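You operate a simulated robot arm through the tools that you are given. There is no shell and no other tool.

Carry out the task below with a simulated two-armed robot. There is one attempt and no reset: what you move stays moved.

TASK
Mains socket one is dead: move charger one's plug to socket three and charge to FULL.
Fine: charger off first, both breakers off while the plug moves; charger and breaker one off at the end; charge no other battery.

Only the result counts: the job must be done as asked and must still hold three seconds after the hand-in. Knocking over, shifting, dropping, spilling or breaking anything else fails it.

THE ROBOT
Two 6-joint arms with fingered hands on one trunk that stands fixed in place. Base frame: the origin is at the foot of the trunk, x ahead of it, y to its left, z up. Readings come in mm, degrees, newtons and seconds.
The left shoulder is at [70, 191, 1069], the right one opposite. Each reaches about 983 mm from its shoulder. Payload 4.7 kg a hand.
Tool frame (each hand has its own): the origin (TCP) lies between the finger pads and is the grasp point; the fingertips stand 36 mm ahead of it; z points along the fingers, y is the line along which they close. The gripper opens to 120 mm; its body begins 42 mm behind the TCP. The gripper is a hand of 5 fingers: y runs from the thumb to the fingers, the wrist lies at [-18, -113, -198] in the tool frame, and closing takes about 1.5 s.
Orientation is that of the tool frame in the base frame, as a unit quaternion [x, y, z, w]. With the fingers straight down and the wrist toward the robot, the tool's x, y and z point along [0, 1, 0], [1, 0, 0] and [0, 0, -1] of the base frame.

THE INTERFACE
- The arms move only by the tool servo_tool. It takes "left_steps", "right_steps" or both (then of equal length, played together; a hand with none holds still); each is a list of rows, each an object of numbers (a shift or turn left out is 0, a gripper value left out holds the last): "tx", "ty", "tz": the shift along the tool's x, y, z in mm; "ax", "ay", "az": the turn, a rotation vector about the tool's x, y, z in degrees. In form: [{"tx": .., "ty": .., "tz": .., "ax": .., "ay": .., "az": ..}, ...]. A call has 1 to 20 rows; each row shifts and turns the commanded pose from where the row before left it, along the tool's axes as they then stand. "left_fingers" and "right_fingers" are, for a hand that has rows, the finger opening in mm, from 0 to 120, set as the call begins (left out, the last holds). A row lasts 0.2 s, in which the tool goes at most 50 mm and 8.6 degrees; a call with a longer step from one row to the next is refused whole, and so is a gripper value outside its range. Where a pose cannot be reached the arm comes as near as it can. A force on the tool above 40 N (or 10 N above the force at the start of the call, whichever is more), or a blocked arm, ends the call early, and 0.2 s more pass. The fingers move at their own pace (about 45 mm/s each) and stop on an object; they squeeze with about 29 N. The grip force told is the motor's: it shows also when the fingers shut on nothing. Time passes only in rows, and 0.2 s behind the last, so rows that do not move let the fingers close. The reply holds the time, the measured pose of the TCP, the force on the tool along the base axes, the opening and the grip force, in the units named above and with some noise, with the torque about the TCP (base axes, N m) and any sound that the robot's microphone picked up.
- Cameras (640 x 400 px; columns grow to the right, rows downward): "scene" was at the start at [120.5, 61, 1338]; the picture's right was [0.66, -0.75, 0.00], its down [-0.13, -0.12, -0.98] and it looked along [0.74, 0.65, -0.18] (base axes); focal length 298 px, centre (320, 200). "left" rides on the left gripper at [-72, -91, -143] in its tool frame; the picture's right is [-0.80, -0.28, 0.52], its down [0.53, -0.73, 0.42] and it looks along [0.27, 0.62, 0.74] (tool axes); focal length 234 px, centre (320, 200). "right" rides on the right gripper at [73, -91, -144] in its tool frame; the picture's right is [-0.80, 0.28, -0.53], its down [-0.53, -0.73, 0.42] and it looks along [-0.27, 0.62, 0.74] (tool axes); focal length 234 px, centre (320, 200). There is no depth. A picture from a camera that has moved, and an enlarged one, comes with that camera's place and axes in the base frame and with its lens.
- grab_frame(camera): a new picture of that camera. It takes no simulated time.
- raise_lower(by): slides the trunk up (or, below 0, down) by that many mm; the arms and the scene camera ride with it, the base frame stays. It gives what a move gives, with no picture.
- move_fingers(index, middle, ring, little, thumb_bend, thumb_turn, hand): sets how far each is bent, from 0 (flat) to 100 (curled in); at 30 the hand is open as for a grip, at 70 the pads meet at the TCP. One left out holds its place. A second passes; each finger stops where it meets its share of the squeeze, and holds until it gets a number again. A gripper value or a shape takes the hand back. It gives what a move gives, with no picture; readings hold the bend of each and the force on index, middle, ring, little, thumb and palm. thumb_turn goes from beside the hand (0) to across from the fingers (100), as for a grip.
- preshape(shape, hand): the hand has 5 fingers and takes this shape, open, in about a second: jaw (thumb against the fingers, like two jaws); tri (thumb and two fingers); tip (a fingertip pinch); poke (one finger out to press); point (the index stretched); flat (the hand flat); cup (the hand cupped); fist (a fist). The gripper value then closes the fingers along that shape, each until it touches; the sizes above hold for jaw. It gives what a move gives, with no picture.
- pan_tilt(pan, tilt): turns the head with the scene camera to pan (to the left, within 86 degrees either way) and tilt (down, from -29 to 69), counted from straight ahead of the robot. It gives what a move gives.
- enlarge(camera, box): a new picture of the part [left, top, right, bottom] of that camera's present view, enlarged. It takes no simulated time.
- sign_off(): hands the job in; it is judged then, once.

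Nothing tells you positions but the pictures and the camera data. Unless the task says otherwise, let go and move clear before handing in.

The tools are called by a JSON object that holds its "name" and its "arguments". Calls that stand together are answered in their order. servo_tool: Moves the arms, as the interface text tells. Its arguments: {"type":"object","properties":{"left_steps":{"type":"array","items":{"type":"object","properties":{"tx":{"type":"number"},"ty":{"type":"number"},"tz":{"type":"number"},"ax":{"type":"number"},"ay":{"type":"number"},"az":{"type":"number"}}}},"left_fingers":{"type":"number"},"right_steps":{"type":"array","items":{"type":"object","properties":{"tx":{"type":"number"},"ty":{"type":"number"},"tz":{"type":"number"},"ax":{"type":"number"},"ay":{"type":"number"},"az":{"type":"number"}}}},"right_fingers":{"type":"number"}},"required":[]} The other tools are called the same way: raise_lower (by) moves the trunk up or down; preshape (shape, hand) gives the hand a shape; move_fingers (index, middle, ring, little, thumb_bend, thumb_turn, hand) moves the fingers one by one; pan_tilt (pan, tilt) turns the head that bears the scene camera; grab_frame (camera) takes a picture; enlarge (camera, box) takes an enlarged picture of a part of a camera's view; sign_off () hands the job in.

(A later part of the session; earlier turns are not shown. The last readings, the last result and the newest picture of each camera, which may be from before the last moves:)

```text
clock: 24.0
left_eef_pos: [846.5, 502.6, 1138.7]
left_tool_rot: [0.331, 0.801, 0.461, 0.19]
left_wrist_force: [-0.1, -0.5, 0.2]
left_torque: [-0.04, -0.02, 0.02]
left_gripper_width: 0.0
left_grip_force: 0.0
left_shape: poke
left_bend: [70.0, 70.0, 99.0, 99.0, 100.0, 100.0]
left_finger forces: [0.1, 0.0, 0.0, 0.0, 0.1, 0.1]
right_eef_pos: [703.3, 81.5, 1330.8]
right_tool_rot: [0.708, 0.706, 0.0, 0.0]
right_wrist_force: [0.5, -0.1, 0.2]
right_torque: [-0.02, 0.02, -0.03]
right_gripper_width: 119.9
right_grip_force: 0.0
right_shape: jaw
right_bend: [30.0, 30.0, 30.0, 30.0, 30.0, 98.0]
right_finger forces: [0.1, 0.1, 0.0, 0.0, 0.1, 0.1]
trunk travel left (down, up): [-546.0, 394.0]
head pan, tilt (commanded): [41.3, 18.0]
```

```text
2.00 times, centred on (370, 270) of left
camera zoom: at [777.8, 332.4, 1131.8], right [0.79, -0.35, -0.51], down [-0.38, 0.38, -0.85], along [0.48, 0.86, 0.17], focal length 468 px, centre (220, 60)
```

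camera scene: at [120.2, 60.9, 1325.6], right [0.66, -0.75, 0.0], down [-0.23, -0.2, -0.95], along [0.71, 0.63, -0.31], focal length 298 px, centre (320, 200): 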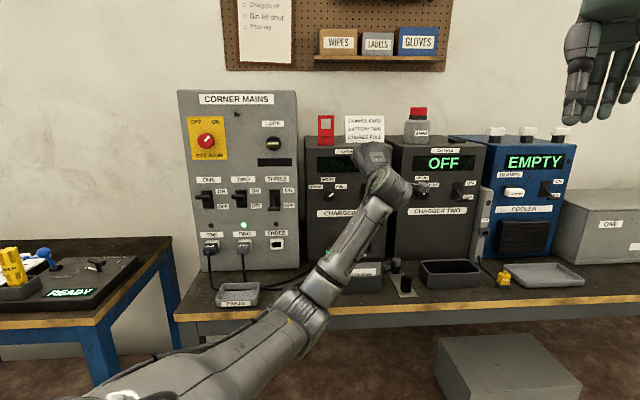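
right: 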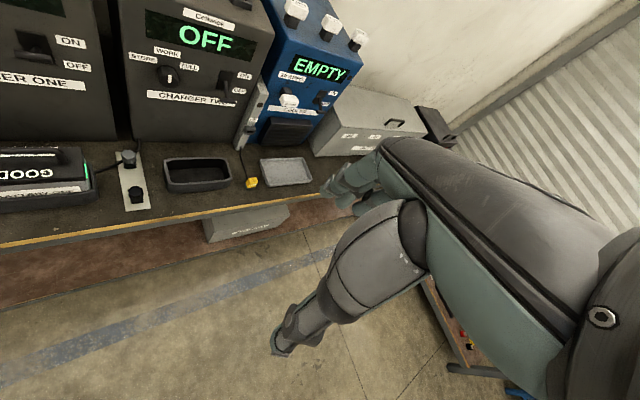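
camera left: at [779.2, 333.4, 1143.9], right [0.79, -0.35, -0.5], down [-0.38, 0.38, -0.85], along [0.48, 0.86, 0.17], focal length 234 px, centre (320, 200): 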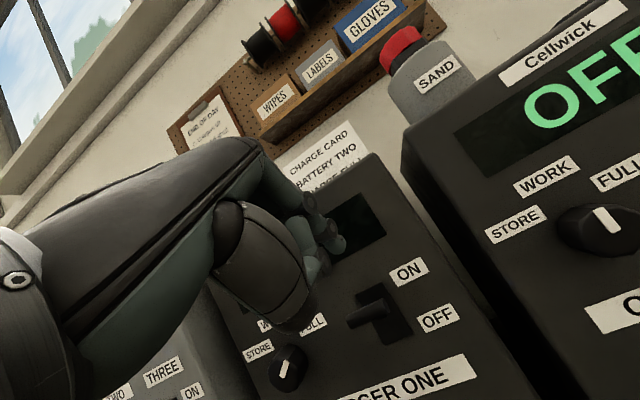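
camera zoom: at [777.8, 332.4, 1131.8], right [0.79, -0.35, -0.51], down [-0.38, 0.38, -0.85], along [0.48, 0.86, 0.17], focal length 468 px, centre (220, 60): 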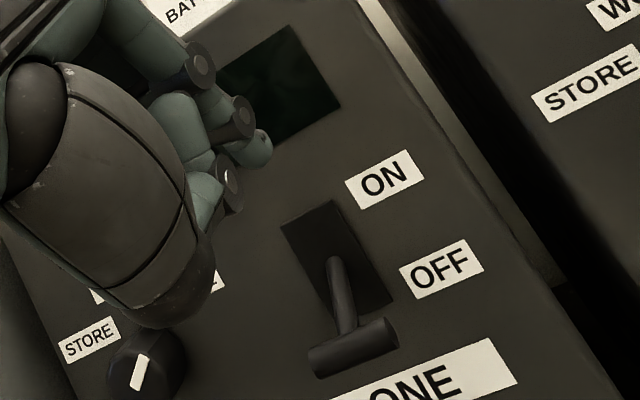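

Charger one is now OFF. Next is breaker one: I'll back off and slide left in front of the panel at a safe distance.

{"name": "servo_tool", "arguments": {"left_steps": [{"ty": -10.7, "tz": -33.6}, {"ty": -10.7, "tz": -33.6}, {"tx": 40}, {"tx": 40}, {"tx": 40}, {"tx": 40}, {"tx": 40}, {"tx": 40}, {"tx": 40}, {"tx": 40}, {"tx": 40}, {"tx": 40}, {"tx": 40}, {"tx": 43}, {}]}}

{"name": "grab_frame", "arguments": {"camera": "left"}}

{"name": "grab_frame", "arguments": {"camera": "scene"}}

```text
clock: 27.2
left_eef_pos: [569.6, 684.0, 1152.9]
left_tool_rot: [0.332, 0.8, 0.462, 0.191]
left_wrist_force: [-0.8, -0.3, -0.7]
left_torque: [-0.01, 0.0, 0.01]
left_gripper_width: 0.0
left_grip_force: 0.0
left_shape: poke
left_bend: [70.0, 70.0, 99.0, 99.0, 100.0, 100.0]
left_finger forces: [0.0, 0.0, 0.0, 0.0, 0.0, 0.0]
left hand out of reach, approached as far as the arm can: row 11, 12, 13, 14
right_eef_pos: [703.5, 82.5, 1330.5]
right_tool_rot: [0.707, 0.707, 0.0, 0.0]
right_wrist_force: [-0.1, -0.2, -0.8]
right_torque: [-0.01, 0.03, 0.01]
right_gripper_width: 120.2
right_grip_force: 0.1
right_shape: jaw
right_bend: [30.0, 30.0, 30.0, 30.0, 30.0, 98.0]
right_finger forces: [0.0, 0.1, 0.0, 0.0, 0.0, 0.0]
trunk travel left (down, up): [-546.0, 394.0]
head pan, tilt (commanded): [41.3, 18.0]
```

```text
taken
camera left: at [500.7, 512.2, 1146.0], right [0.79, -0.35, -0.5], down [-0.38, 0.38, -0.85], along [0.48, 0.86, 0.17], focal length 234 px, centre (320, 200)
```

left: 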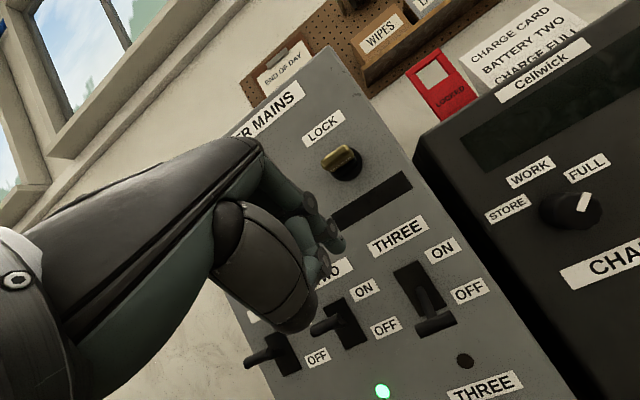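

```text
taken
camera scene: at [120.9, 61.7, 1325.4], right [0.66, -0.75, 0.0], down [-0.23, -0.2, -0.95], along [0.71, 0.63, -0.31], focal length 298 px, centre (320, 200)
```

scene: 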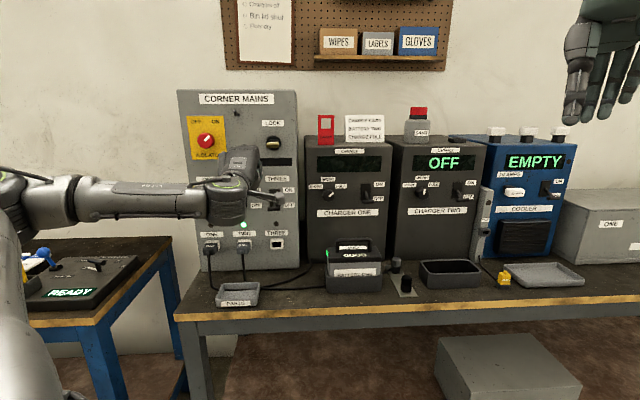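

The arm is at its inner reach limit in front of the panel's centre. I'll go slightly forward (tips stay above the bars and below the knobs) and continue left to breaker one's column.

{"name": "servo_tool", "arguments": {"left_steps": [{"ty": 11, "tz": 19}, {"tx": 40}, {"tx": 40}, {"tx": 40}, {"tx": 40}, {}]}}

{"name": "enlarge", "arguments": {"camera": "left", "box": [200, 160, 480, 400]}}

{"name": "grab_frame", "arguments": {"camera": "scene"}}

```text
clock: 28.6
left_eef_pos: [579.5, 704.5, 1153.9]
left_tool_rot: [0.332, 0.801, 0.461, 0.191]
left_wrist_force: [0.5, -0.2, 0.3]
left_torque: [0.01, 0.01, 0.02]
left_gripper_width: 0.0
left_grip_force: 0.0
left_shape: poke
left_bend: [70.0, 70.0, 99.0, 99.0, 100.0, 100.0]
left_finger forces: [0.1, 0.0, 0.0, 0.0, 0.1, 0.0]
left hand out of reach, approached as far as the arm can: row 2, 3, 4, 5
right_eef_pos: [703.0, 82.5, 1330.0]
right_tool_rot: [0.707, 0.707, 0.0, -0.001]
right_wrist_force: [0.5, 0.4, 0.2]
right_torque: [-0.03, 0.03, 0.01]
right_gripper_width: 119.8
right_grip_force: 0.1
right_shape: jaw
right_bend: [30.0, 30.0, 30.0, 30.0, 30.0, 98.0]
right_finger forces: [0.0, 0.1, 0.1, 0.0, 0.0, 0.1]
trunk travel left (down, up): [-546.0, 394.0]
head pan, tilt (commanded): [41.3, 18.0]
```

```text
1.67 times, centred on (340, 280) of left
camera zoom: at [510.5, 534.5, 1147.4], right [0.79, -0.35, -0.51], down [-0.38, 0.38, -0.85], along [0.48, 0.86, 0.17], focal length 390 px, centre (287, 67)
```

zoom: 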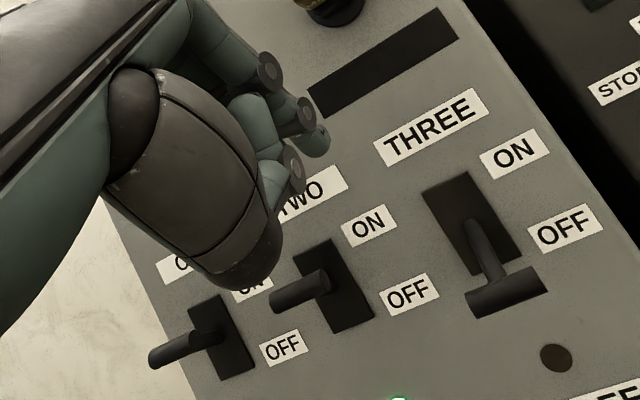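

```text
taken
camera scene: at [120.9, 61.6, 1325.4], right [0.66, -0.75, 0.0], down [-0.23, -0.2, -0.95], along [0.71, 0.63, -0.31], focal length 298 px, centre (320, 200)
```

scene: 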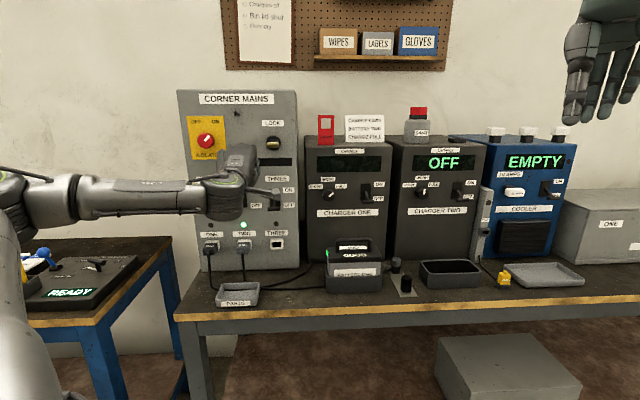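

The bars are all visible, but the arm is limited in this posture. I'll pitch the hand so the fingers point more downward (wrist higher), which should free the leftward motion.

{"name": "servo_tool", "arguments": {"left_steps": [{"ax": 7.5, "tz": -5}, {"ax": 7.5, "tz": -5}, {"ax": 7.5}, {"ax": 7.5}, {}]}}

{"name": "servo_tool", "arguments": {"left_steps": [{"tx": 30}, {"tx": 30}, {"tx": 30}, {}]}}

{"name": "grab_frame", "arguments": {"camera": "scene"}}

{"name": "grab_frame", "arguments": {"camera": "left"}}

```text
clock: 29.8
left_eef_pos: [578.4, 693.7, 1158.3]
left_tool_rot: [0.37, 0.892, 0.239, 0.1]
left_wrist_force: [-0.4, -0.1, -0.1]
left_torque: [0.0, -0.01, -0.01]
left_gripper_width: 0.0
left_grip_force: 0.0
left_shape: poke
left_bend: [70.0, 70.0, 99.0, 99.0, 100.0, 100.0]
left_finger forces: [0.1, 0.0, 0.0, 0.0, 0.1, 0.0]
left hand out of reach, approached as far as the arm can: row 1
right_eef_pos: [701.8, 79.9, 1331.5]
right_tool_rot: [0.707, 0.707, 0.0, 0.0]
right_wrist_force: [-0.3, 0.4, -0.1]
right_torque: [0.0, 0.0, 0.0]
right_gripper_width: 120.0
right_grip_force: 0.1
right_shape: jaw
right_bend: [30.0, 30.0, 30.0, 30.0, 30.0, 98.0]
right_finger forces: [0.0, 0.1, 0.1, 0.0, 0.0, 0.0]
trunk travel left (down, up): [-546.0, 394.0]
head pan, tilt (commanded): [41.3, 18.0]
```

```text
clock: 30.8
left_eef_pos: [565.2, 705.5, 1157.3]
left_tool_rot: [0.37, 0.892, 0.239, 0.099]
left_wrist_force: [1.0, 1.0, 0.1]
left_torque: [-0.01, -0.02, -0.01]
left_gripper_width: 0.0
left_grip_force: 0.1
left_shape: poke
left_bend: [70.0, 70.0, 99.0, 99.0, 100.0, 100.0]
left_finger forces: [0.0, 0.0, 0.0, 0.0, 0.1, 0.0]
left hand out of reach, approached as far as the arm can: row 1, 2, 3
right_eef_pos: [702.7, 80.3, 1330.5]
right_tool_rot: [0.707, 0.707, 0.0, -0.001]
right_wrist_force: [-0.5, 0.7, 0.5]
right_torque: [0.0, -0.01, 0.01]
right_gripper_width: 120.0
right_grip_force: 0.0
right_shape: jaw
right_bend: [30.0, 30.0, 30.0, 30.0, 30.0, 98.0]
right_finger forces: [0.0, 0.0, 0.1, 0.0, 0.0, 0.0]
trunk travel left (down, up): [-546.0, 394.0]
head pan, tilt (commanded): [41.3, 18.0]
```

```text
taken
camera scene: at [120.3, 60.7, 1325.6], right [0.66, -0.75, 0.0], down [-0.23, -0.2, -0.95], along [0.71, 0.63, -0.31], focal length 298 px, centre (320, 200)
```

scene: 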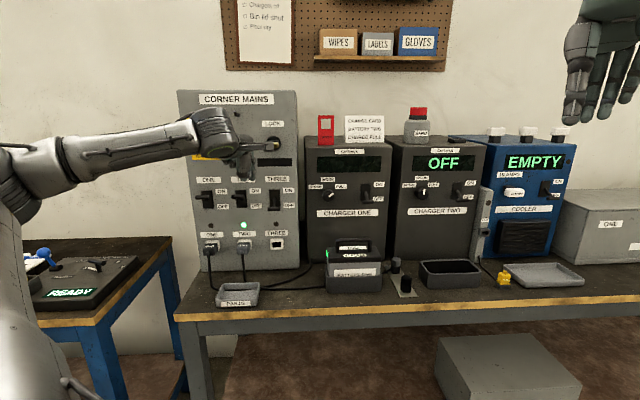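

```text
taken
camera left: at [510.4, 550.4, 1236.3], right [0.58, -0.55, -0.59], down [-0.68, 0.08, -0.73], along [0.45, 0.83, -0.33], focal length 234 px, centre (320, 200)
```

left: 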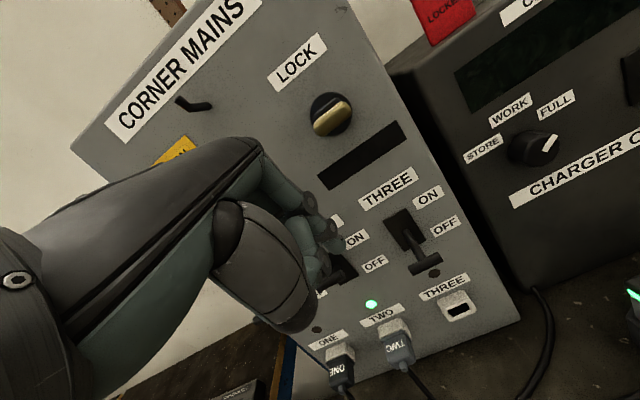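

The wrist is limited because the hand points straight at the panel here; yawing the hand further left should bring the elbow back down. I'll yaw 40° about the vertical and see.

{"name": "servo_tool", "arguments": {"left_steps": [{"ay": 4, "az": -6.93}, {"ay": 4, "az": -6.93}, {"ay": 4, "az": -6.93}, {"ay": 4, "az": -6.93}, {"ay": 4, "az": -6.93}, {}]}}

{"name": "grab_frame", "arguments": {"camera": "scene"}}

```text
clock: 32.2
left_eef_pos: [594.5, 764.9, 1148.6]
left_tool_rot: [0.042, 0.965, 0.259, 0.011]
left_wrist_force: [-0.7, 0.5, -0.8]
left_torque: [-0.01, -0.01, -0.03]
left_gripper_width: 0.0
left_grip_force: 0.1
left_shape: poke
left_bend: [70.0, 70.0, 99.0, 99.0, 100.0, 100.0]
left_finger forces: [0.1, 0.0, 0.1, 0.0, 0.1, 0.0]
left hand out of reach, approached as far as the arm can: row 3, 4, 5
right_eef_pos: [701.2, 82.3, 1332.4]
right_tool_rot: [0.707, 0.708, 0.001, 0.001]
right_wrist_force: [-0.3, 0.2, 0.2]
right_torque: [-0.01, -0.08, 0.01]
right_gripper_width: 119.9
right_grip_force: 0.0
right_shape: jaw
right_bend: [30.0, 30.0, 30.0, 30.0, 30.0, 98.0]
right_finger forces: [0.0, 0.1, 0.0, 0.0, 0.1, 0.0]
trunk travel left (down, up): [-546.0, 394.0]
head pan, tilt (commanded): [41.3, 18.0]
```

```text
taken
camera scene: at [119.2, 61.8, 1325.7], right [0.66, -0.75, 0.0], down [-0.23, -0.2, -0.95], along [0.71, 0.63, -0.31], focal length 298 px, centre (320, 200)
```

scene: 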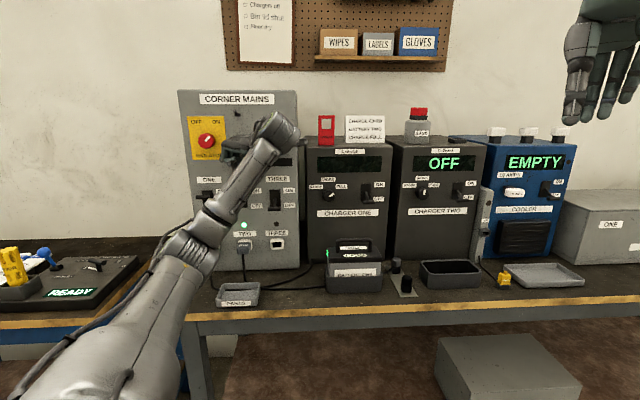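

The elbow dropped as hoped, though the hand drifted forward to near the panel (no contact felt). Let me check the close view right away.

{"name": "grab_frame", "arguments": {"camera": "left"}}

{"name": "enlarge", "arguments": {"camera": "scene", "box": [170, 80, 320, 300]}}

```text
taken
camera left: at [652.8, 609.8, 1227.3], right [0.8, -0.05, -0.59], down [-0.57, -0.37, -0.73], along [-0.19, 0.93, -0.33], focal length 234 px, centre (320, 200)
```

left: 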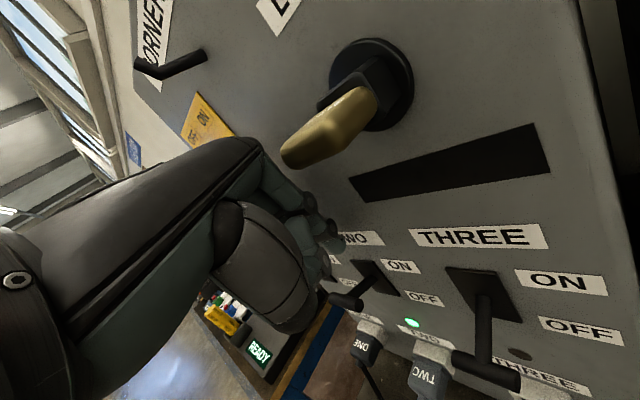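

```text
1.82 times, centred on (245, 190) of scene
camera zoom: at [119.2, 61.8, 1325.7], right [0.66, -0.75, 0.0], down [-0.23, -0.2, -0.95], along [0.71, 0.63, -0.31], focal length 542 px, centre (456, 218)
```

zoom: 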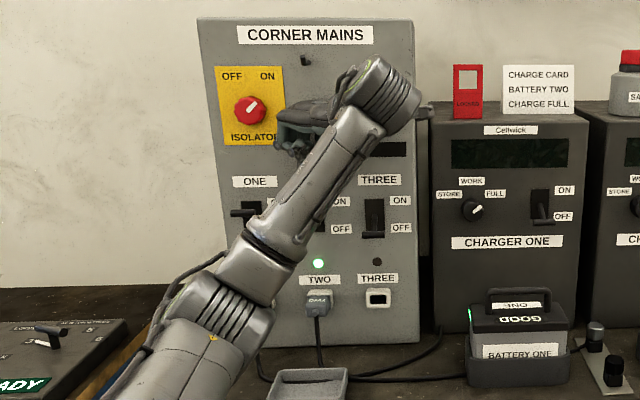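

The hand's back is uncomfortably near the LOCK key. I'll move it left and away from the panel.

{"name": "servo_tool", "arguments": {"left_steps": [{"tx": 21, "ty": -1.6, "tz": -0.9}, {"tx": 21, "ty": -1.6, "tz": -0.9}, {}]}}

{"name": "grab_frame", "arguments": {"camera": "left"}}

```text
clock: 33.0
left_eef_pos: [568.1, 785.3, 1145.7]
left_tool_rot: [0.042, 0.965, 0.259, 0.01]
left_wrist_force: [0.3, 0.4, 0.0]
left_torque: [0.0, 0.05, 0.02]
left_gripper_width: 0.0
left_grip_force: 0.1
left_shape: poke
left_bend: [70.0, 70.0, 99.0, 99.0, 100.0, 100.0]
left_finger forces: [0.1, 0.0, 0.0, 0.0, 0.0, 0.0]
left hand out of reach, approached as far as the arm can: row 1, 2
right_eef_pos: [703.9, 80.4, 1328.9]
right_tool_rot: [0.708, 0.706, -0.001, -0.001]
right_wrist_force: [-0.5, 0.1, 0.0]
right_torque: [0.0, 0.0, 0.01]
right_gripper_width: 120.1
right_grip_force: 0.0
right_shape: jaw
right_bend: [30.0, 30.0, 30.0, 30.0, 30.0, 98.0]
right_finger forces: [0.0, 0.0, 0.0, 0.0, 0.1, 0.1]
trunk travel left (down, up): [-546.0, 394.0]
head pan, tilt (commanded): [41.3, 18.0]
```

```text
taken
camera left: at [626.6, 629.9, 1224.6], right [0.8, -0.05, -0.6], down [-0.57, -0.37, -0.73], along [-0.19, 0.93, -0.33], focal length 234 px, centre (320, 200)
```

left: 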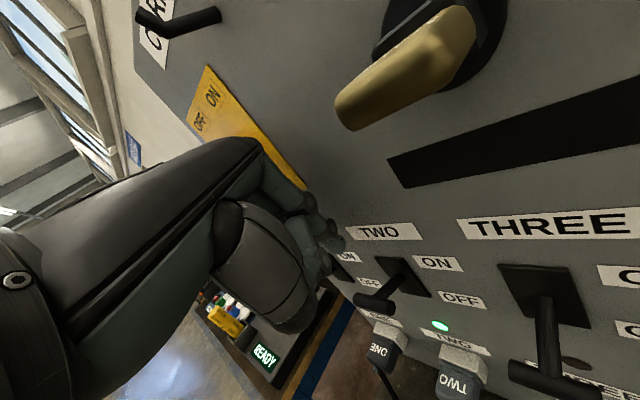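

The hand cleared the key a little, still at a reach boundary with fingers steep. Levelling the fingers moves the wrist down and back, matching the posture that worked at the charger; I'll do it in small steps.

{"name": "servo_tool", "arguments": {"left_steps": [{"ax": -6, "tx": 5}, {"ax": -6, "tx": 5}, {}]}}

{"name": "grab_frame", "arguments": {"camera": "left"}}

```text
clock: 33.8
left_eef_pos: [557.9, 786.4, 1147.1]
left_tool_rot: [0.041, 0.932, 0.359, 0.016]
left_wrist_force: [-1.0, 0.5, -0.1]
left_torque: [-0.02, 0.01, -0.03]
left_gripper_width: 0.3
left_grip_force: 0.0
left_shape: poke
left_bend: [70.0, 70.0, 99.0, 99.0, 100.0, 100.0]
left_finger forces: [0.0, 0.0, 0.0, 0.1, 0.0, 0.0]
right_eef_pos: [703.7, 80.1, 1329.9]
right_tool_rot: [0.707, 0.707, 0.0, 0.0]
right_wrist_force: [-1.0, 0.1, 0.1]
right_torque: [0.01, -0.02, -0.03]
right_gripper_width: 120.1
right_grip_force: 0.0
right_shape: jaw
right_bend: [30.0, 30.0, 30.0, 30.0, 30.0, 98.0]
right_finger forces: [0.0, 0.1, 0.0, 0.1, 0.0, 0.0]
trunk travel left (down, up): [-546.0, 394.0]
head pan, tilt (commanded): [41.3, 18.0]
```

```text
taken
camera left: at [615.7, 618.5, 1192.8], right [0.81, 0.07, -0.58], down [-0.55, -0.21, -0.81], along [-0.18, 0.97, -0.13], focal length 234 px, centre (320, 200)
```

left: 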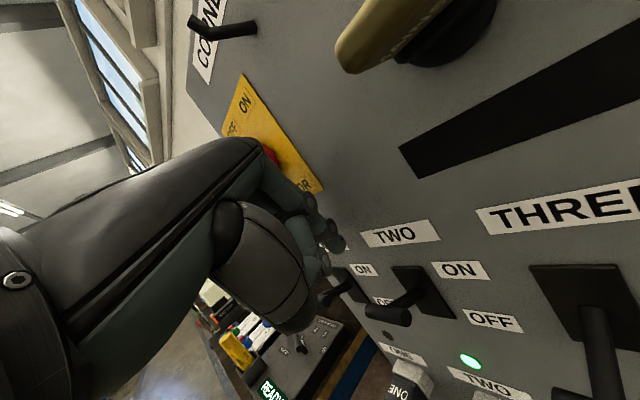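

That pose is fully reachable now. I'll keep levelling the fingers while drifting left.

{"name": "servo_tool", "arguments": {"left_steps": [{"ax": -6, "tx": 12}, {"ax": -6, "tx": 12}, {"ax": -6, "tx": 12}, {}]}}

{"name": "grab_frame", "arguments": {"camera": "left"}}

{"name": "grab_frame", "arguments": {"camera": "scene"}}

```text
clock: 34.8
left_eef_pos: [522.0, 788.2, 1146.9]
left_tool_rot: [0.038, 0.865, 0.5, 0.021]
left_wrist_force: [0.1, 0.8, -0.4]
left_torque: [0.02, 0.01, -0.03]
left_gripper_width: 0.1
left_grip_force: 0.1
left_shape: poke
left_bend: [70.0, 70.0, 99.0, 99.0, 100.0, 100.0]
left_finger forces: [0.0, 0.0, 0.0, 0.0, 0.1, 0.0]
right_eef_pos: [703.7, 80.3, 1329.6]
right_tool_rot: [0.707, 0.707, 0.0, 0.0]
right_wrist_force: [1.0, -0.2, 0.4]
right_torque: [0.02, 0.02, -0.02]
right_gripper_width: 120.0
right_grip_force: 0.0
right_shape: jaw
right_bend: [30.0, 30.0, 30.0, 30.0, 30.0, 98.0]
right_finger forces: [0.0, 0.0, 0.0, 0.0, 0.0, 0.0]
trunk travel left (down, up): [-546.0, 394.0]
head pan, tilt (commanded): [41.3, 18.0]
```

```text
taken
camera left: at [578.7, 615.0, 1139.9], right [0.83, 0.24, -0.51], down [-0.53, 0.05, -0.85], along [-0.18, 0.97, 0.17], focal length 234 px, centre (320, 200)
```

left: 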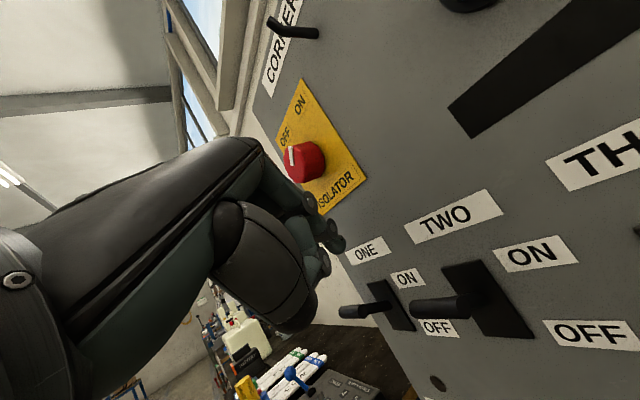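

```text
taken
camera scene: at [121.2, 60.9, 1325.5], right [0.66, -0.75, 0.0], down [-0.23, -0.2, -0.95], along [0.71, 0.63, -0.31], focal length 298 px, centre (320, 200)
```

scene: 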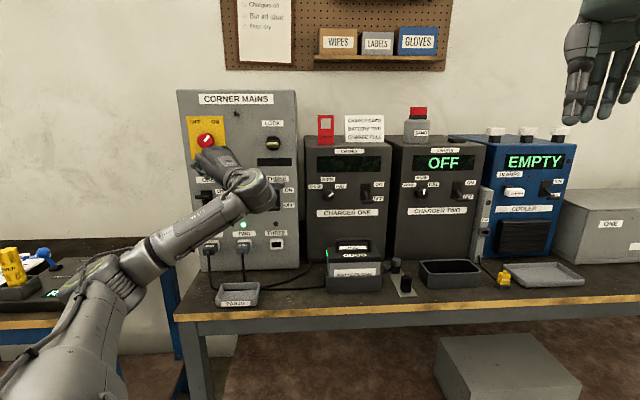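

Now at a fully reachable pose with breaker one's bar ahead. Zooming to triangulate it.

{"name": "enlarge", "arguments": {"camera": "left", "box": [280, 200, 500, 360]}}

```text
2.50 times, centred on (390, 280) of left
camera zoom: at [578.7, 615.0, 1139.9], right [0.83, 0.24, -0.51], down [-0.53, 0.05, -0.85], along [-0.18, 0.97, 0.17], focal length 585 px, centre (145, 0)
```

zoom: 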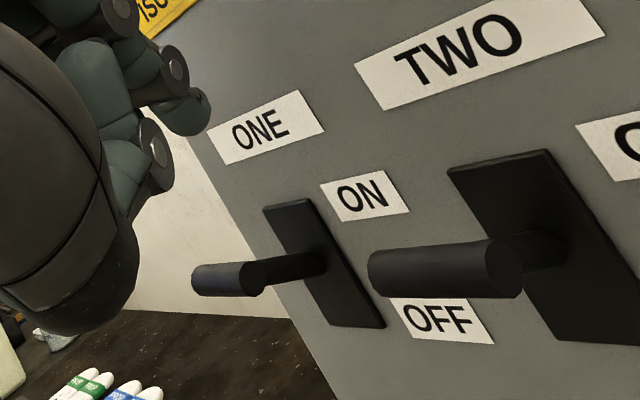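

Breaker one's bar is at u≈-240, d≈957, z≈1070 (ON). I'll bring the fingertip just above it and verify.

{"name": "servo_tool", "arguments": {"left_steps": [{"tx": 8.3, "ty": -1.2, "tz": 16.7}, {"tx": 4.2, "ty": -0.6, "tz": 16.7}, {"tx": 4.2, "ty": -0.6, "tz": 16.7}, {}]}}

{"name": "enlarge", "arguments": {"camera": "left", "box": [260, 180, 480, 340]}}

```text
clock: 35.8
left_eef_pos: [510.4, 833.1, 1121.0]
left_tool_rot: [0.037, 0.865, 0.5, 0.021]
left_wrist_force: [0.4, 0.2, -0.3]
left_torque: [0.0, -0.02, -0.02]
left_gripper_width: 0.1
left_grip_force: 0.0
left_shape: poke
left_bend: [70.0, 70.0, 99.0, 99.0, 100.0, 100.0]
left_finger forces: [0.1, 0.0, 0.0, 0.0, 0.1, 0.1]
right_eef_pos: [703.5, 80.1, 1330.5]
right_tool_rot: [0.707, 0.707, -0.001, 0.0]
right_wrist_force: [0.2, 0.1, 0.1]
right_torque: [0.02, 0.02, 0.0]
right_gripper_width: 119.8
right_grip_force: 0.1
right_shape: jaw
right_bend: [30.0, 30.0, 30.0, 30.0, 30.0, 98.0]
right_finger forces: [0.1, 0.1, 0.1, 0.1, 0.0, 0.0]
trunk travel left (down, up): [-546.0, 394.0]
head pan, tilt (commanded): [41.3, 18.0]
```

```text
2.50 times, centred on (370, 260) of left
camera zoom: at [566.6, 658.6, 1114.1], right [0.83, 0.24, -0.51], down [-0.53, 0.05, -0.85], along [-0.18, 0.97, 0.17], focal length 585 px, centre (195, 50)
```

zoom: 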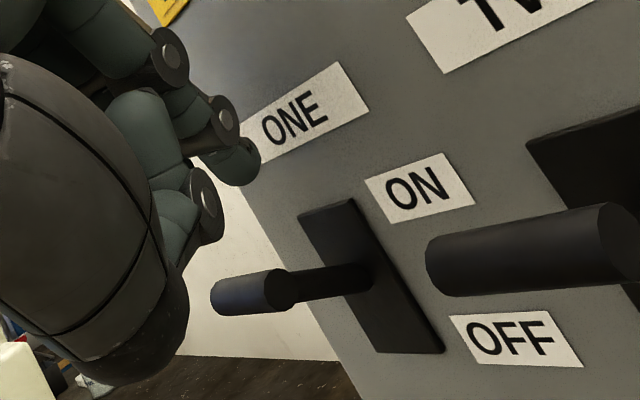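

Aligned. Pressing straight down on breaker one's bar.

{"name": "servo_tool", "arguments": {"left_steps": [{"ty": -13, "tz": 7.5}, {"ty": -8.67, "tz": 5}, {"ty": -8.67, "tz": 5}, {"ty": -8.67, "tz": 5}, {"ty": -8.67, "tz": 5}, {"ty": -8.67, "tz": 5}, {"ty": -8.67, "tz": 5}, {}]}}

{"name": "enlarge", "arguments": {"camera": "left", "box": [260, 180, 480, 340]}}

```text
clock: 37.6
left_eef_pos: [506.9, 826.6, 1055.1]
left_tool_rot: [0.037, 0.862, 0.505, 0.025]
left_wrist_force: [-2.8, -11.2, 33.3]
left_torque: [0.99, -0.51, -0.13]
left_gripper_width: 0.0
left_grip_force: 0.0
left_shape: poke
left_bend: [70.0, 70.0, 99.0, 99.0, 100.0, 100.0]
left_finger forces: [30.8, 2.8, 0.0, 0.1, 0.0, 0.1]
right_eef_pos: [700.2, 73.8, 1332.0]
right_tool_rot: [0.708, 0.706, 0.004, -0.001]
right_wrist_force: [-0.2, -0.1, 0.3]
right_torque: [0.04, -0.02, -0.01]
right_gripper_width: 119.8
right_grip_force: 0.0
right_shape: jaw
right_bend: [30.0, 30.0, 30.0, 30.0, 30.0, 98.0]
right_finger forces: [0.0, 0.1, 0.0, 0.0, 0.0, 0.0]
trunk travel left (down, up): [-546.0, 394.0]
head pan, tilt (commanded): [41.3, 18.0]
```

```text
2.50 times, centred on (370, 260) of left
camera zoom: at [563.5, 652.4, 1046.3], right [0.83, 0.25, -0.5], down [-0.52, 0.06, -0.85], along [-0.18, 0.97, 0.18], focal length 585 px, centre (195, 50)
```

zoom: 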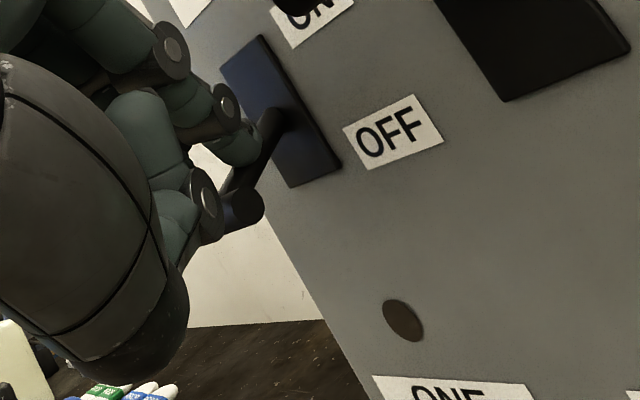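

The lever moved to the lower stop (33 N). Lifting off to confirm.

{"name": "servo_tool", "arguments": {"left_steps": [{"ty": 8.67, "tz": -5}, {"ty": 13, "tz": -7.5}, {"ty": 13, "tz": -7.5}, {"ty": 13, "tz": -7.5}, {"ty": 13, "tz": -7.5}, {}]}}

{"name": "enlarge", "arguments": {"camera": "left", "box": [260, 180, 540, 400]}}

{"name": "enlarge", "arguments": {"camera": "scene", "box": [170, 80, 320, 320]}}

```text
clock: 39.0
left_eef_pos: [509.6, 831.9, 1114.5]
left_tool_rot: [0.038, 0.866, 0.498, 0.022]
left_wrist_force: [-0.5, 1.1, 0.2]
left_torque: [0.0, 0.02, 0.02]
left_gripper_width: 0.2
left_grip_force: 0.1
left_shape: poke
left_bend: [70.0, 70.0, 99.0, 99.0, 100.0, 100.0]
left_finger forces: [0.1, 0.0, 0.0, 0.1, 0.0, 0.0]
right_eef_pos: [703.6, 82.3, 1330.3]
right_tool_rot: [0.707, 0.707, -0.001, 0.0]
right_wrist_force: [0.5, 0.0, 1.1]
right_torque: [0.02, 0.02, -0.02]
right_gripper_width: 119.6
right_grip_force: 0.2
right_shape: jaw
right_bend: [30.0, 30.0, 30.0, 30.0, 30.0, 98.0]
right_finger forces: [0.0, 0.0, 0.0, 0.0, 0.0, 0.1]
trunk travel left (down, up): [-546.0, 394.0]
head pan, tilt (commanded): [41.3, 18.0]
```

```text
1.82 times, centred on (400, 290) of left
camera zoom: at [566.5, 658.2, 1108.1], right [0.83, 0.24, -0.51], down [-0.53, 0.05, -0.85], along [-0.18, 0.97, 0.17], focal length 426 px, centre (174, 36)
```

zoom: 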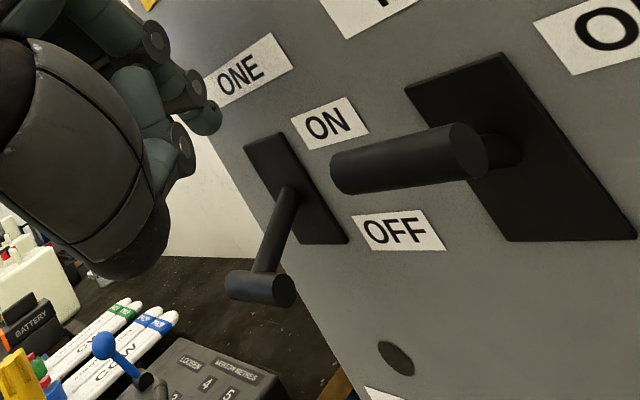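

```text
1.67 times, centred on (245, 200) of scene
camera zoom: at [120.8, 61.2, 1325.5], right [0.66, -0.75, 0.0], down [-0.23, -0.2, -0.95], along [0.71, 0.63, -0.31], focal length 497 px, centre (445, 200)
```

zoom: 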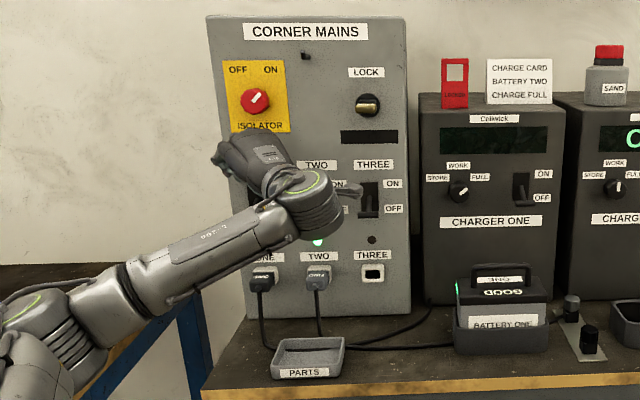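

Breaker one is OFF and three was already OFF. Now I need the hand rolled so thumb and fingers close sideways on the plug; I'll back off a little, and roll the hand about its own axis in free space.

{"name": "servo_tool", "arguments": {"left_steps": [{"tx": -1.3, "ty": -7.5, "tz": -13}, {"tx": -1.3, "ty": -7.5, "tz": -13}, {"tx": -1.3, "ty": -7.5, "tz": -13}, {"tx": -1.3, "ty": -7.5, "tz": -13}, {}]}}

{"name": "servo_tool", "arguments": {"left_steps": [{"ax": -0.64, "ay": -3.92, "az": -6.92}, {"ax": -0.64, "ay": -3.92, "az": -6.92}, {"ax": -0.64, "ay": -3.92, "az": -6.92}, {"ax": -0.64, "ay": -3.92, "az": -6.92}, {}]}}

{"name": "grab_frame", "arguments": {"camera": "scene"}}

{"name": "grab_frame", "arguments": {"camera": "left"}}

```text
clock: 40.2
left_eef_pos: [508.0, 772.1, 1114.4]
left_tool_rot: [0.037, 0.866, 0.499, 0.021]
left_wrist_force: [0.4, 0.4, -0.2]
left_torque: [0.02, 0.0, -0.01]
left_gripper_width: 0.0
left_grip_force: 0.0
left_shape: poke
left_bend: [70.0, 70.0, 99.0, 99.0, 100.0, 100.0]
left_finger forces: [0.0, 0.1, 0.0, 0.0, 0.1, 0.0]
right_eef_pos: [703.1, 81.7, 1330.8]
right_tool_rot: [0.708, 0.706, 0.0, 0.0]
right_wrist_force: [-0.1, -1.2, 0.2]
right_torque: [0.01, 0.0, 0.01]
right_gripper_width: 120.0
right_grip_force: 0.0
right_shape: jaw
right_bend: [30.0, 30.0, 30.0, 30.0, 30.0, 98.0]
right_finger forces: [0.0, 0.0, 0.0, 0.0, 0.0, 0.0]
trunk travel left (down, up): [-546.0, 394.0]
head pan, tilt (commanded): [41.3, 18.0]
```

```text
clock: 41.4
left_eef_pos: [509.3, 772.2, 1114.3]
left_tool_rot: [-0.104, 0.827, 0.489, 0.258]
left_wrist_force: [-0.8, 0.5, -0.2]
left_torque: [0.03, 0.01, -0.02]
left_gripper_width: 0.0
left_grip_force: 0.0
left_shape: poke
left_bend: [70.0, 70.0, 99.0, 99.0, 100.0, 100.0]
left_finger forces: [0.0, 0.1, 0.0, 0.0, 0.1, 0.0]
right_eef_pos: [703.1, 81.3, 1329.9]
right_tool_rot: [0.707, 0.707, 0.001, 0.0]
right_wrist_force: [-0.4, -0.6, 0.6]
right_torque: [-0.01, 0.0, -0.01]
right_gripper_width: 119.8
right_grip_force: 0.1
right_shape: jaw
right_bend: [30.0, 30.0, 30.0, 30.0, 30.0, 98.0]
right_finger forces: [0.0, 0.1, 0.0, 0.1, 0.0, 0.0]
trunk travel left (down, up): [-546.0, 394.0]
head pan, tilt (commanded): [41.3, 18.0]
```

```text
taken
camera scene: at [120.7, 61.1, 1325.5], right [0.66, -0.75, 0.0], down [-0.23, -0.2, -0.95], along [0.71, 0.63, -0.31], focal length 298 px, centre (320, 200)
```

scene: 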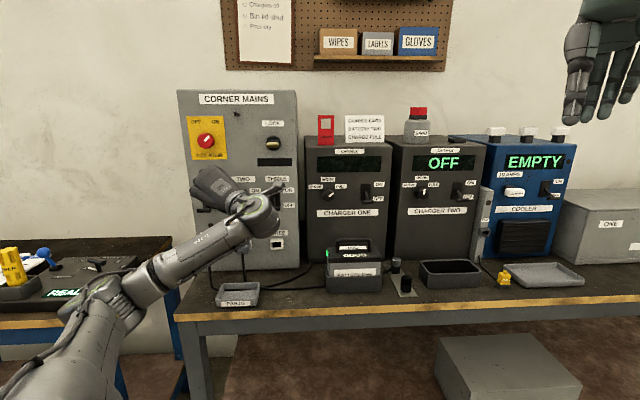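

```text
taken
camera left: at [562.1, 598.9, 1140.5], right [0.97, 0.25, 0.01], down [0.0, 0.04, -1.0], along [-0.25, 0.97, 0.04], focal length 234 px, centre (320, 200)
```

left: 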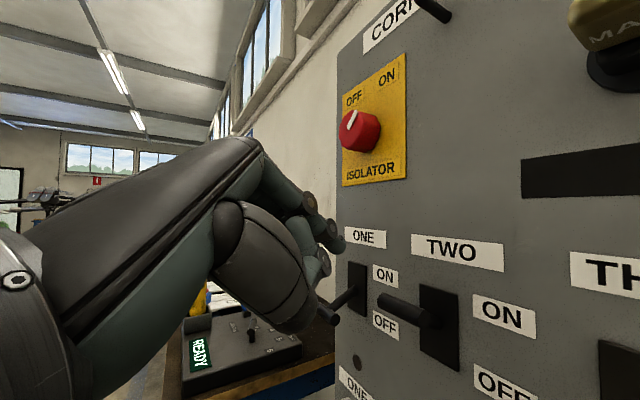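

Rolling about the hand axis is free and moves nothing else. I'll finish the roll to the sideways-closing orientation.

{"name": "servo_tool", "arguments": {"left_steps": [{"ax": -0.66, "ay": -4.06, "az": -7.17}, {"ax": -0.66, "ay": -4.06, "az": -7.17}, {"ax": -0.66, "ay": -4.06, "az": -7.17}, {"ax": -0.66, "ay": -4.06, "az": -7.17}, {"ax": -0.66, "ay": -4.06, "az": -7.17}, {"ax": -0.66, "ay": -4.06, "az": -7.17}, {"ax": -0.66, "ay": -4.06, "az": -7.17}, {}]}}

{"name": "grab_frame", "arguments": {"camera": "left"}}

```text
clock: 43.2
left_eef_pos: [509.9, 772.7, 1115.0]
left_tool_rot: [-0.331, 0.6, 0.376, 0.624]
left_wrist_force: [-0.1, -0.5, -0.1]
left_torque: [-0.01, -0.02, -0.02]
left_gripper_width: 0.0
left_grip_force: 0.1
left_shape: poke
left_bend: [70.0, 70.0, 99.0, 99.0, 100.0, 100.0]
left_finger forces: [0.0, 0.1, 0.1, 0.1, 0.0, 0.0]
right_eef_pos: [702.9, 81.4, 1330.1]
right_tool_rot: [0.707, 0.707, 0.0, 0.0]
right_wrist_force: [-0.3, -0.2, 0.5]
right_torque: [0.0, 0.01, -0.02]
right_gripper_width: 120.0
right_grip_force: 0.1
right_shape: jaw
right_bend: [30.0, 30.0, 30.0, 30.0, 30.0, 98.0]
right_finger forces: [0.0, 0.1, 0.0, 0.1, 0.0, 0.0]
trunk travel left (down, up): [-546.0, 394.0]
head pan, tilt (commanded): [41.3, 18.0]
```

```text
taken
camera left: at [516.3, 599.2, 1175.9], right [0.51, 0.26, 0.82], down [0.85, 0.04, -0.53], along [-0.17, 0.97, -0.2], focal length 234 px, centre (320, 200)
```

left: 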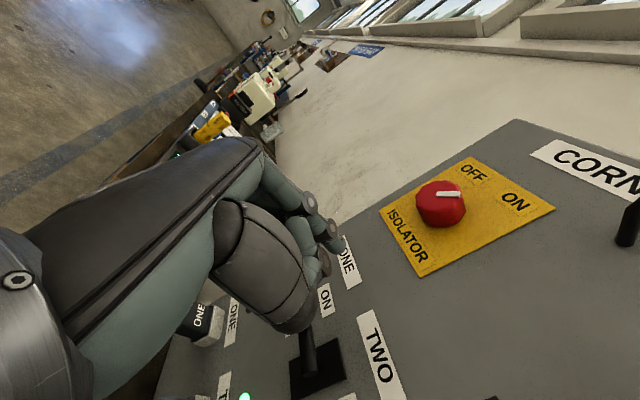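

The hand is rolled properly now: thumb right, fingers left, pointing 15° left of the panel normal. I'll open it into the three-finger shape and lower toward plug height, well in front of the levers.

{"name": "preshape", "arguments": {"hand": "left", "shape": "tri"}}

{"name": "servo_tool", "arguments": {"left_steps": [{"tx": 25}, {"tx": 25}, {"tx": 25}, {"tx": 25}, {"tx": 25}, {}]}}

{"name": "grab_frame", "arguments": {"camera": "left"}}

{"name": "grab_frame", "arguments": {"camera": "scene"}}

```text
clock: 44.1
left_eef_pos: [508.8, 772.4, 1115.0]
left_tool_rot: [-0.33, 0.601, 0.376, 0.623]
left_wrist_force: [-0.1, -0.2, 0.4]
left_torque: [-0.01, 0.02, 0.01]
left_gripper_width: 120.0
left_grip_force: 0.0
left_shape: tri
left_bend: [30.0, 30.0, 99.0, 99.0, 30.0, 98.0]
left_finger forces: [0.0, 0.1, 0.0, 0.1, 0.0, 0.1]
right_eef_pos: [702.7, 81.3, 1331.4]
right_tool_rot: [0.707, 0.707, 0.0, 0.0]
right_wrist_force: [0.0, -0.4, 0.3]
right_torque: [-0.01, -0.04, 0.02]
right_gripper_width: 119.7
right_grip_force: 0.1
right_shape: jaw
right_bend: [30.0, 30.0, 30.0, 30.0, 30.0, 98.0]
right_finger forces: [0.1, 0.0, 0.1, 0.0, 0.1, 0.0]
trunk travel left (down, up): [-546.0, 394.0]
head pan, tilt (commanded): [41.3, 18.0]
```

```text
clock: 45.5
left_eef_pos: [509.0, 782.0, 987.8]
left_tool_rot: [-0.331, 0.604, 0.377, 0.619]
left_wrist_force: [0.1, -0.2, 0.1]
left_torque: [-0.03, -0.01, 0.01]
left_gripper_width: 119.7
left_grip_force: 0.0
left_shape: tri
left_bend: [30.0, 30.0, 99.0, 99.0, 30.0, 97.0]
left_finger forces: [0.1, 0.0, 0.1, 0.0, 0.1, 0.1]
right_eef_pos: [703.7, 82.3, 1328.5]
right_tool_rot: [0.707, 0.707, -0.001, 0.001]
right_wrist_force: [0.3, 0.2, -0.9]
right_torque: [-0.02, 0.02, 0.03]
right_gripper_width: 119.7
right_grip_force: 0.0
right_shape: jaw
right_bend: [30.0, 30.0, 30.0, 30.0, 30.0, 98.0]
right_finger forces: [0.1, 0.0, 0.0, 0.0, 0.0, 0.1]
trunk travel left (down, up): [-546.0, 394.0]
head pan, tilt (commanded): [41.3, 18.0]
```

```text
taken
camera left: at [517.3, 609.1, 1048.6], right [0.51, 0.26, 0.82], down [0.84, 0.04, -0.54], along [-0.17, 0.96, -0.2], focal length 234 px, centre (320, 200)
```

left: 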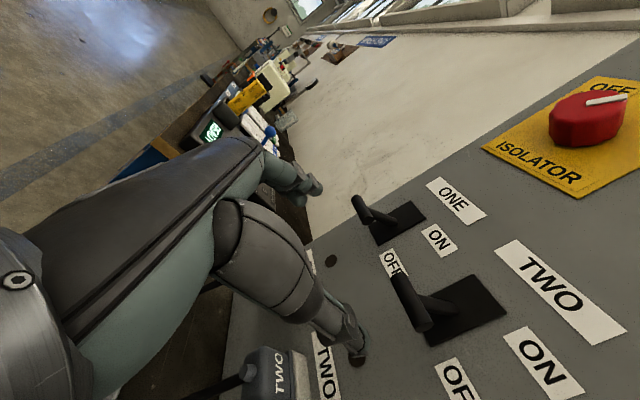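

```text
taken
camera scene: at [121.7, 62.3, 1325.0], right [0.66, -0.75, 0.0], down [-0.23, -0.2, -0.95], along [0.71, 0.63, -0.31], focal length 298 px, centre (320, 200)
```

scene: 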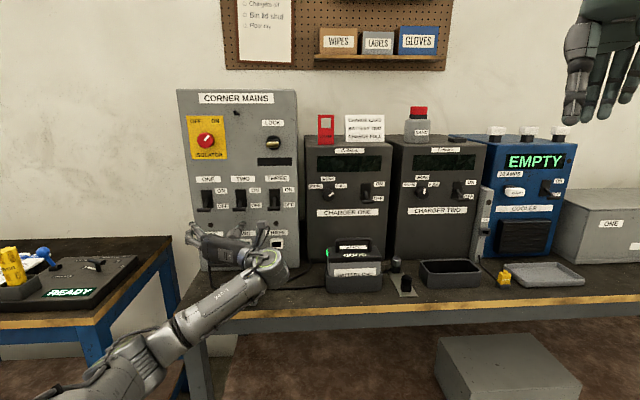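

Charger two's display went dark: I may have brushed breaker two's bar down while lowering the open thumb. Let me check closely.

{"name": "enlarge", "arguments": {"camera": "scene", "box": [170, 150, 320, 290]}}

{"name": "enlarge", "arguments": {"camera": "left", "box": [220, 160, 560, 400]}}

```text
2.86 times, centred on (245, 220) of scene
camera zoom: at [121.7, 62.3, 1325.0], right [0.66, -0.75, 0.0], down [-0.23, -0.2, -0.95], along [0.71, 0.63, -0.31], focal length 852 px, centre (534, 143)
```

zoom: 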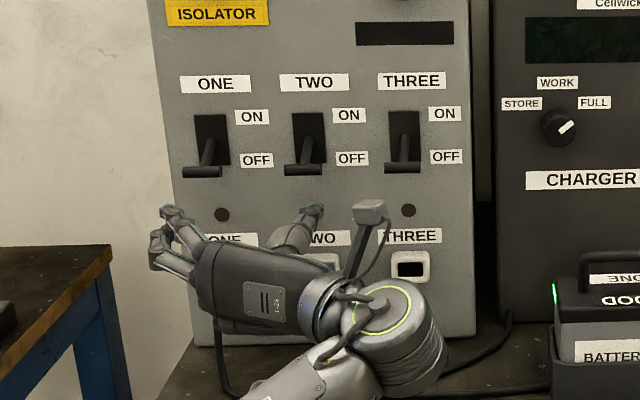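

```text
1.67 times, centred on (390, 280) of left
camera zoom: at [517.3, 609.1, 1048.6], right [0.51, 0.26, 0.82], down [0.84, 0.04, -0.54], along [-0.17, 0.96, -0.2], focal length 390 px, centre (203, 67)
```

zoom: 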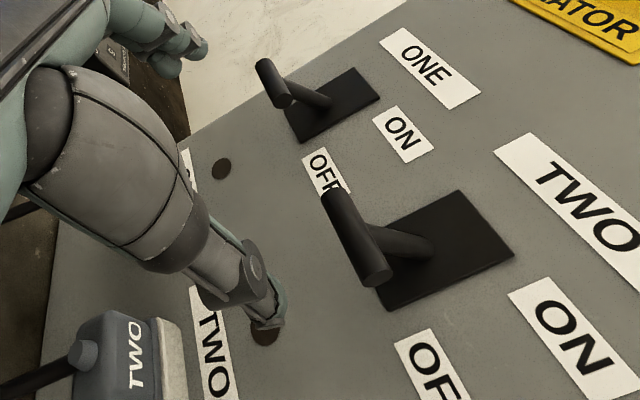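

Breaker two was indeed knocked off by the open thumb; I'll restore it now. The thumb is right beneath its bar, so I'll curl the other fingers away, move slightly forward, and lift straight up to push it back ON.

{"name": "move_fingers", "arguments": {"hand": "left", "index": 100, "middle": 100}}

{"name": "grab_frame", "arguments": {"camera": "left"}}

{"name": "enlarge", "arguments": {"camera": "scene", "box": [170, 150, 320, 290]}}

```text
clock: 46.5
left_eef_pos: [508.5, 779.4, 990.8]
left_tool_rot: [-0.331, 0.601, 0.376, 0.623]
left_wrist_force: [-0.2, -0.3, 0.4]
left_torque: [0.02, 0.0, 0.0]
left_gripper_width: 80.1
left_grip_force: 0.1
left_shape: fingers
left_bend: [100.0, 100.0, 99.0, 99.0, 30.0, 97.0]
left_finger forces: [0.0, 0.0, 0.0, 0.0, 0.0, 0.0]
right_eef_pos: [703.2, 81.5, 1330.4]
right_tool_rot: [0.707, 0.708, 0.0, 0.0]
right_wrist_force: [-1.3, -0.1, -0.7]
right_torque: [0.0, 0.02, 0.01]
right_gripper_width: 119.4
right_grip_force: 0.1
right_shape: jaw
right_bend: [30.0, 30.0, 30.0, 30.0, 30.0, 98.0]
right_finger forces: [0.1, 0.0, 0.0, 0.1, 0.0, 0.0]
trunk travel left (down, up): [-546.0, 394.0]
head pan, tilt (commanded): [41.3, 18.0]
```

```text
taken
camera left: at [516.1, 607.5, 1052.1], right [0.51, 0.26, 0.82], down [0.84, 0.04, -0.53], along [-0.17, 0.97, -0.2], focal length 234 px, centre (320, 200)
```

left: 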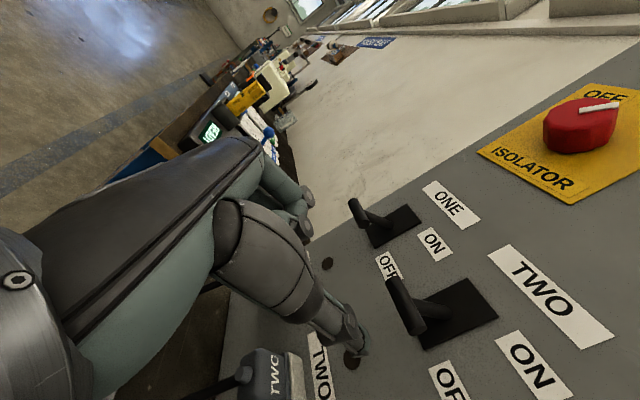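

```text
2.86 times, centred on (245, 220) of scene
camera zoom: at [120.9, 61.3, 1325.5], right [0.66, -0.75, 0.0], down [-0.23, -0.2, -0.95], along [0.71, 0.63, -0.31], focal length 852 px, centre (534, 143)
```

zoom: 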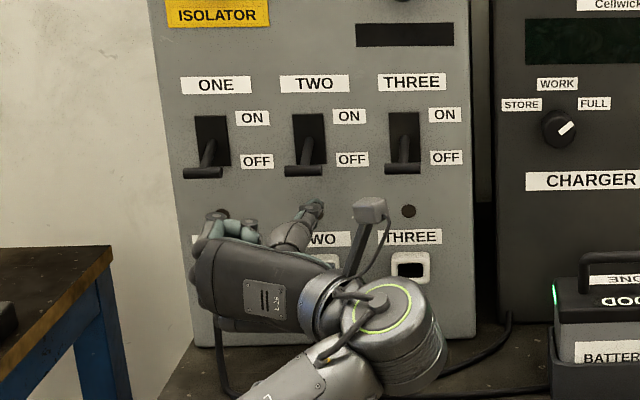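

The thumb tip is at u≈-134 just under the bar (u≈-140). Pushing up in steps.

{"name": "servo_tool", "arguments": {"left_steps": [{"tz": 6, "ty": 3}, {"tx": -10}, {"tx": -10}, {"tx": -10}, {"tx": -10}, {"tx": -10}]}}

{"name": "enlarge", "arguments": {"camera": "left", "box": [220, 160, 560, 400]}}

{"name": "enlarge", "arguments": {"camera": "scene", "box": [170, 150, 320, 290]}}

```text
clock: 47.9
left_eef_pos: [509.2, 785.4, 1041.3]
left_tool_rot: [-0.331, 0.6, 0.377, 0.623]
left_wrist_force: [0.4, 0.1, -0.1]
left_torque: [-0.01, 0.01, 0.01]
left_gripper_width: 80.1
left_grip_force: 0.3
left_shape: fingers
left_bend: [100.0, 100.0, 99.0, 99.0, 30.0, 98.0]
left_finger forces: [0.1, 0.0, 0.0, 0.0, 0.2, 0.1]
right_eef_pos: [703.3, 81.3, 1330.0]
right_tool_rot: [0.707, 0.707, 0.0, 0.001]
right_wrist_force: [-0.2, 0.2, 0.0]
right_torque: [-0.01, 0.0, 0.03]
right_gripper_width: 119.5
right_grip_force: 0.0
right_shape: jaw
right_bend: [30.0, 30.0, 30.0, 30.0, 30.0, 98.0]
right_finger forces: [0.0, 0.0, 0.1, 0.0, 0.0, 0.1]
trunk travel left (down, up): [-546.0, 394.0]
head pan, tilt (commanded): [41.3, 18.0]
```

```text
1.67 times, centred on (390, 280) of left
camera zoom: at [515.9, 611.4, 1102.6], right [0.51, 0.26, 0.82], down [0.84, 0.04, -0.53], along [-0.17, 0.97, -0.2], focal length 390 px, centre (203, 67)
```

zoom: 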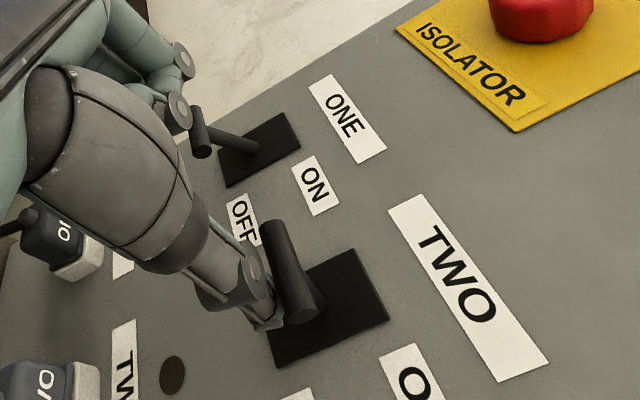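

```text
2.86 times, centred on (245, 220) of scene
camera zoom: at [120.7, 61.1, 1325.5], right [0.66, -0.75, 0.0], down [-0.23, -0.2, -0.95], along [0.71, 0.63, -0.31], focal length 852 px, centre (534, 143)
```

zoom: 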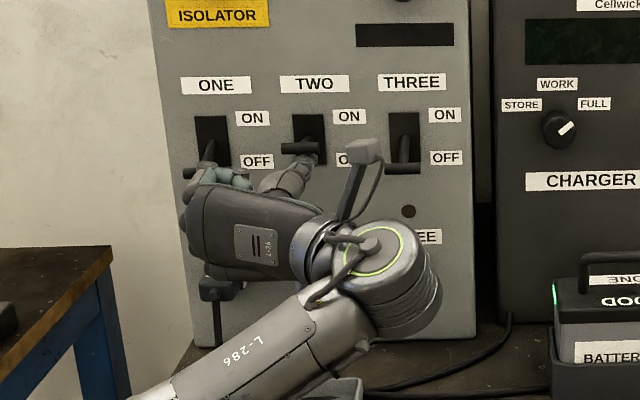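

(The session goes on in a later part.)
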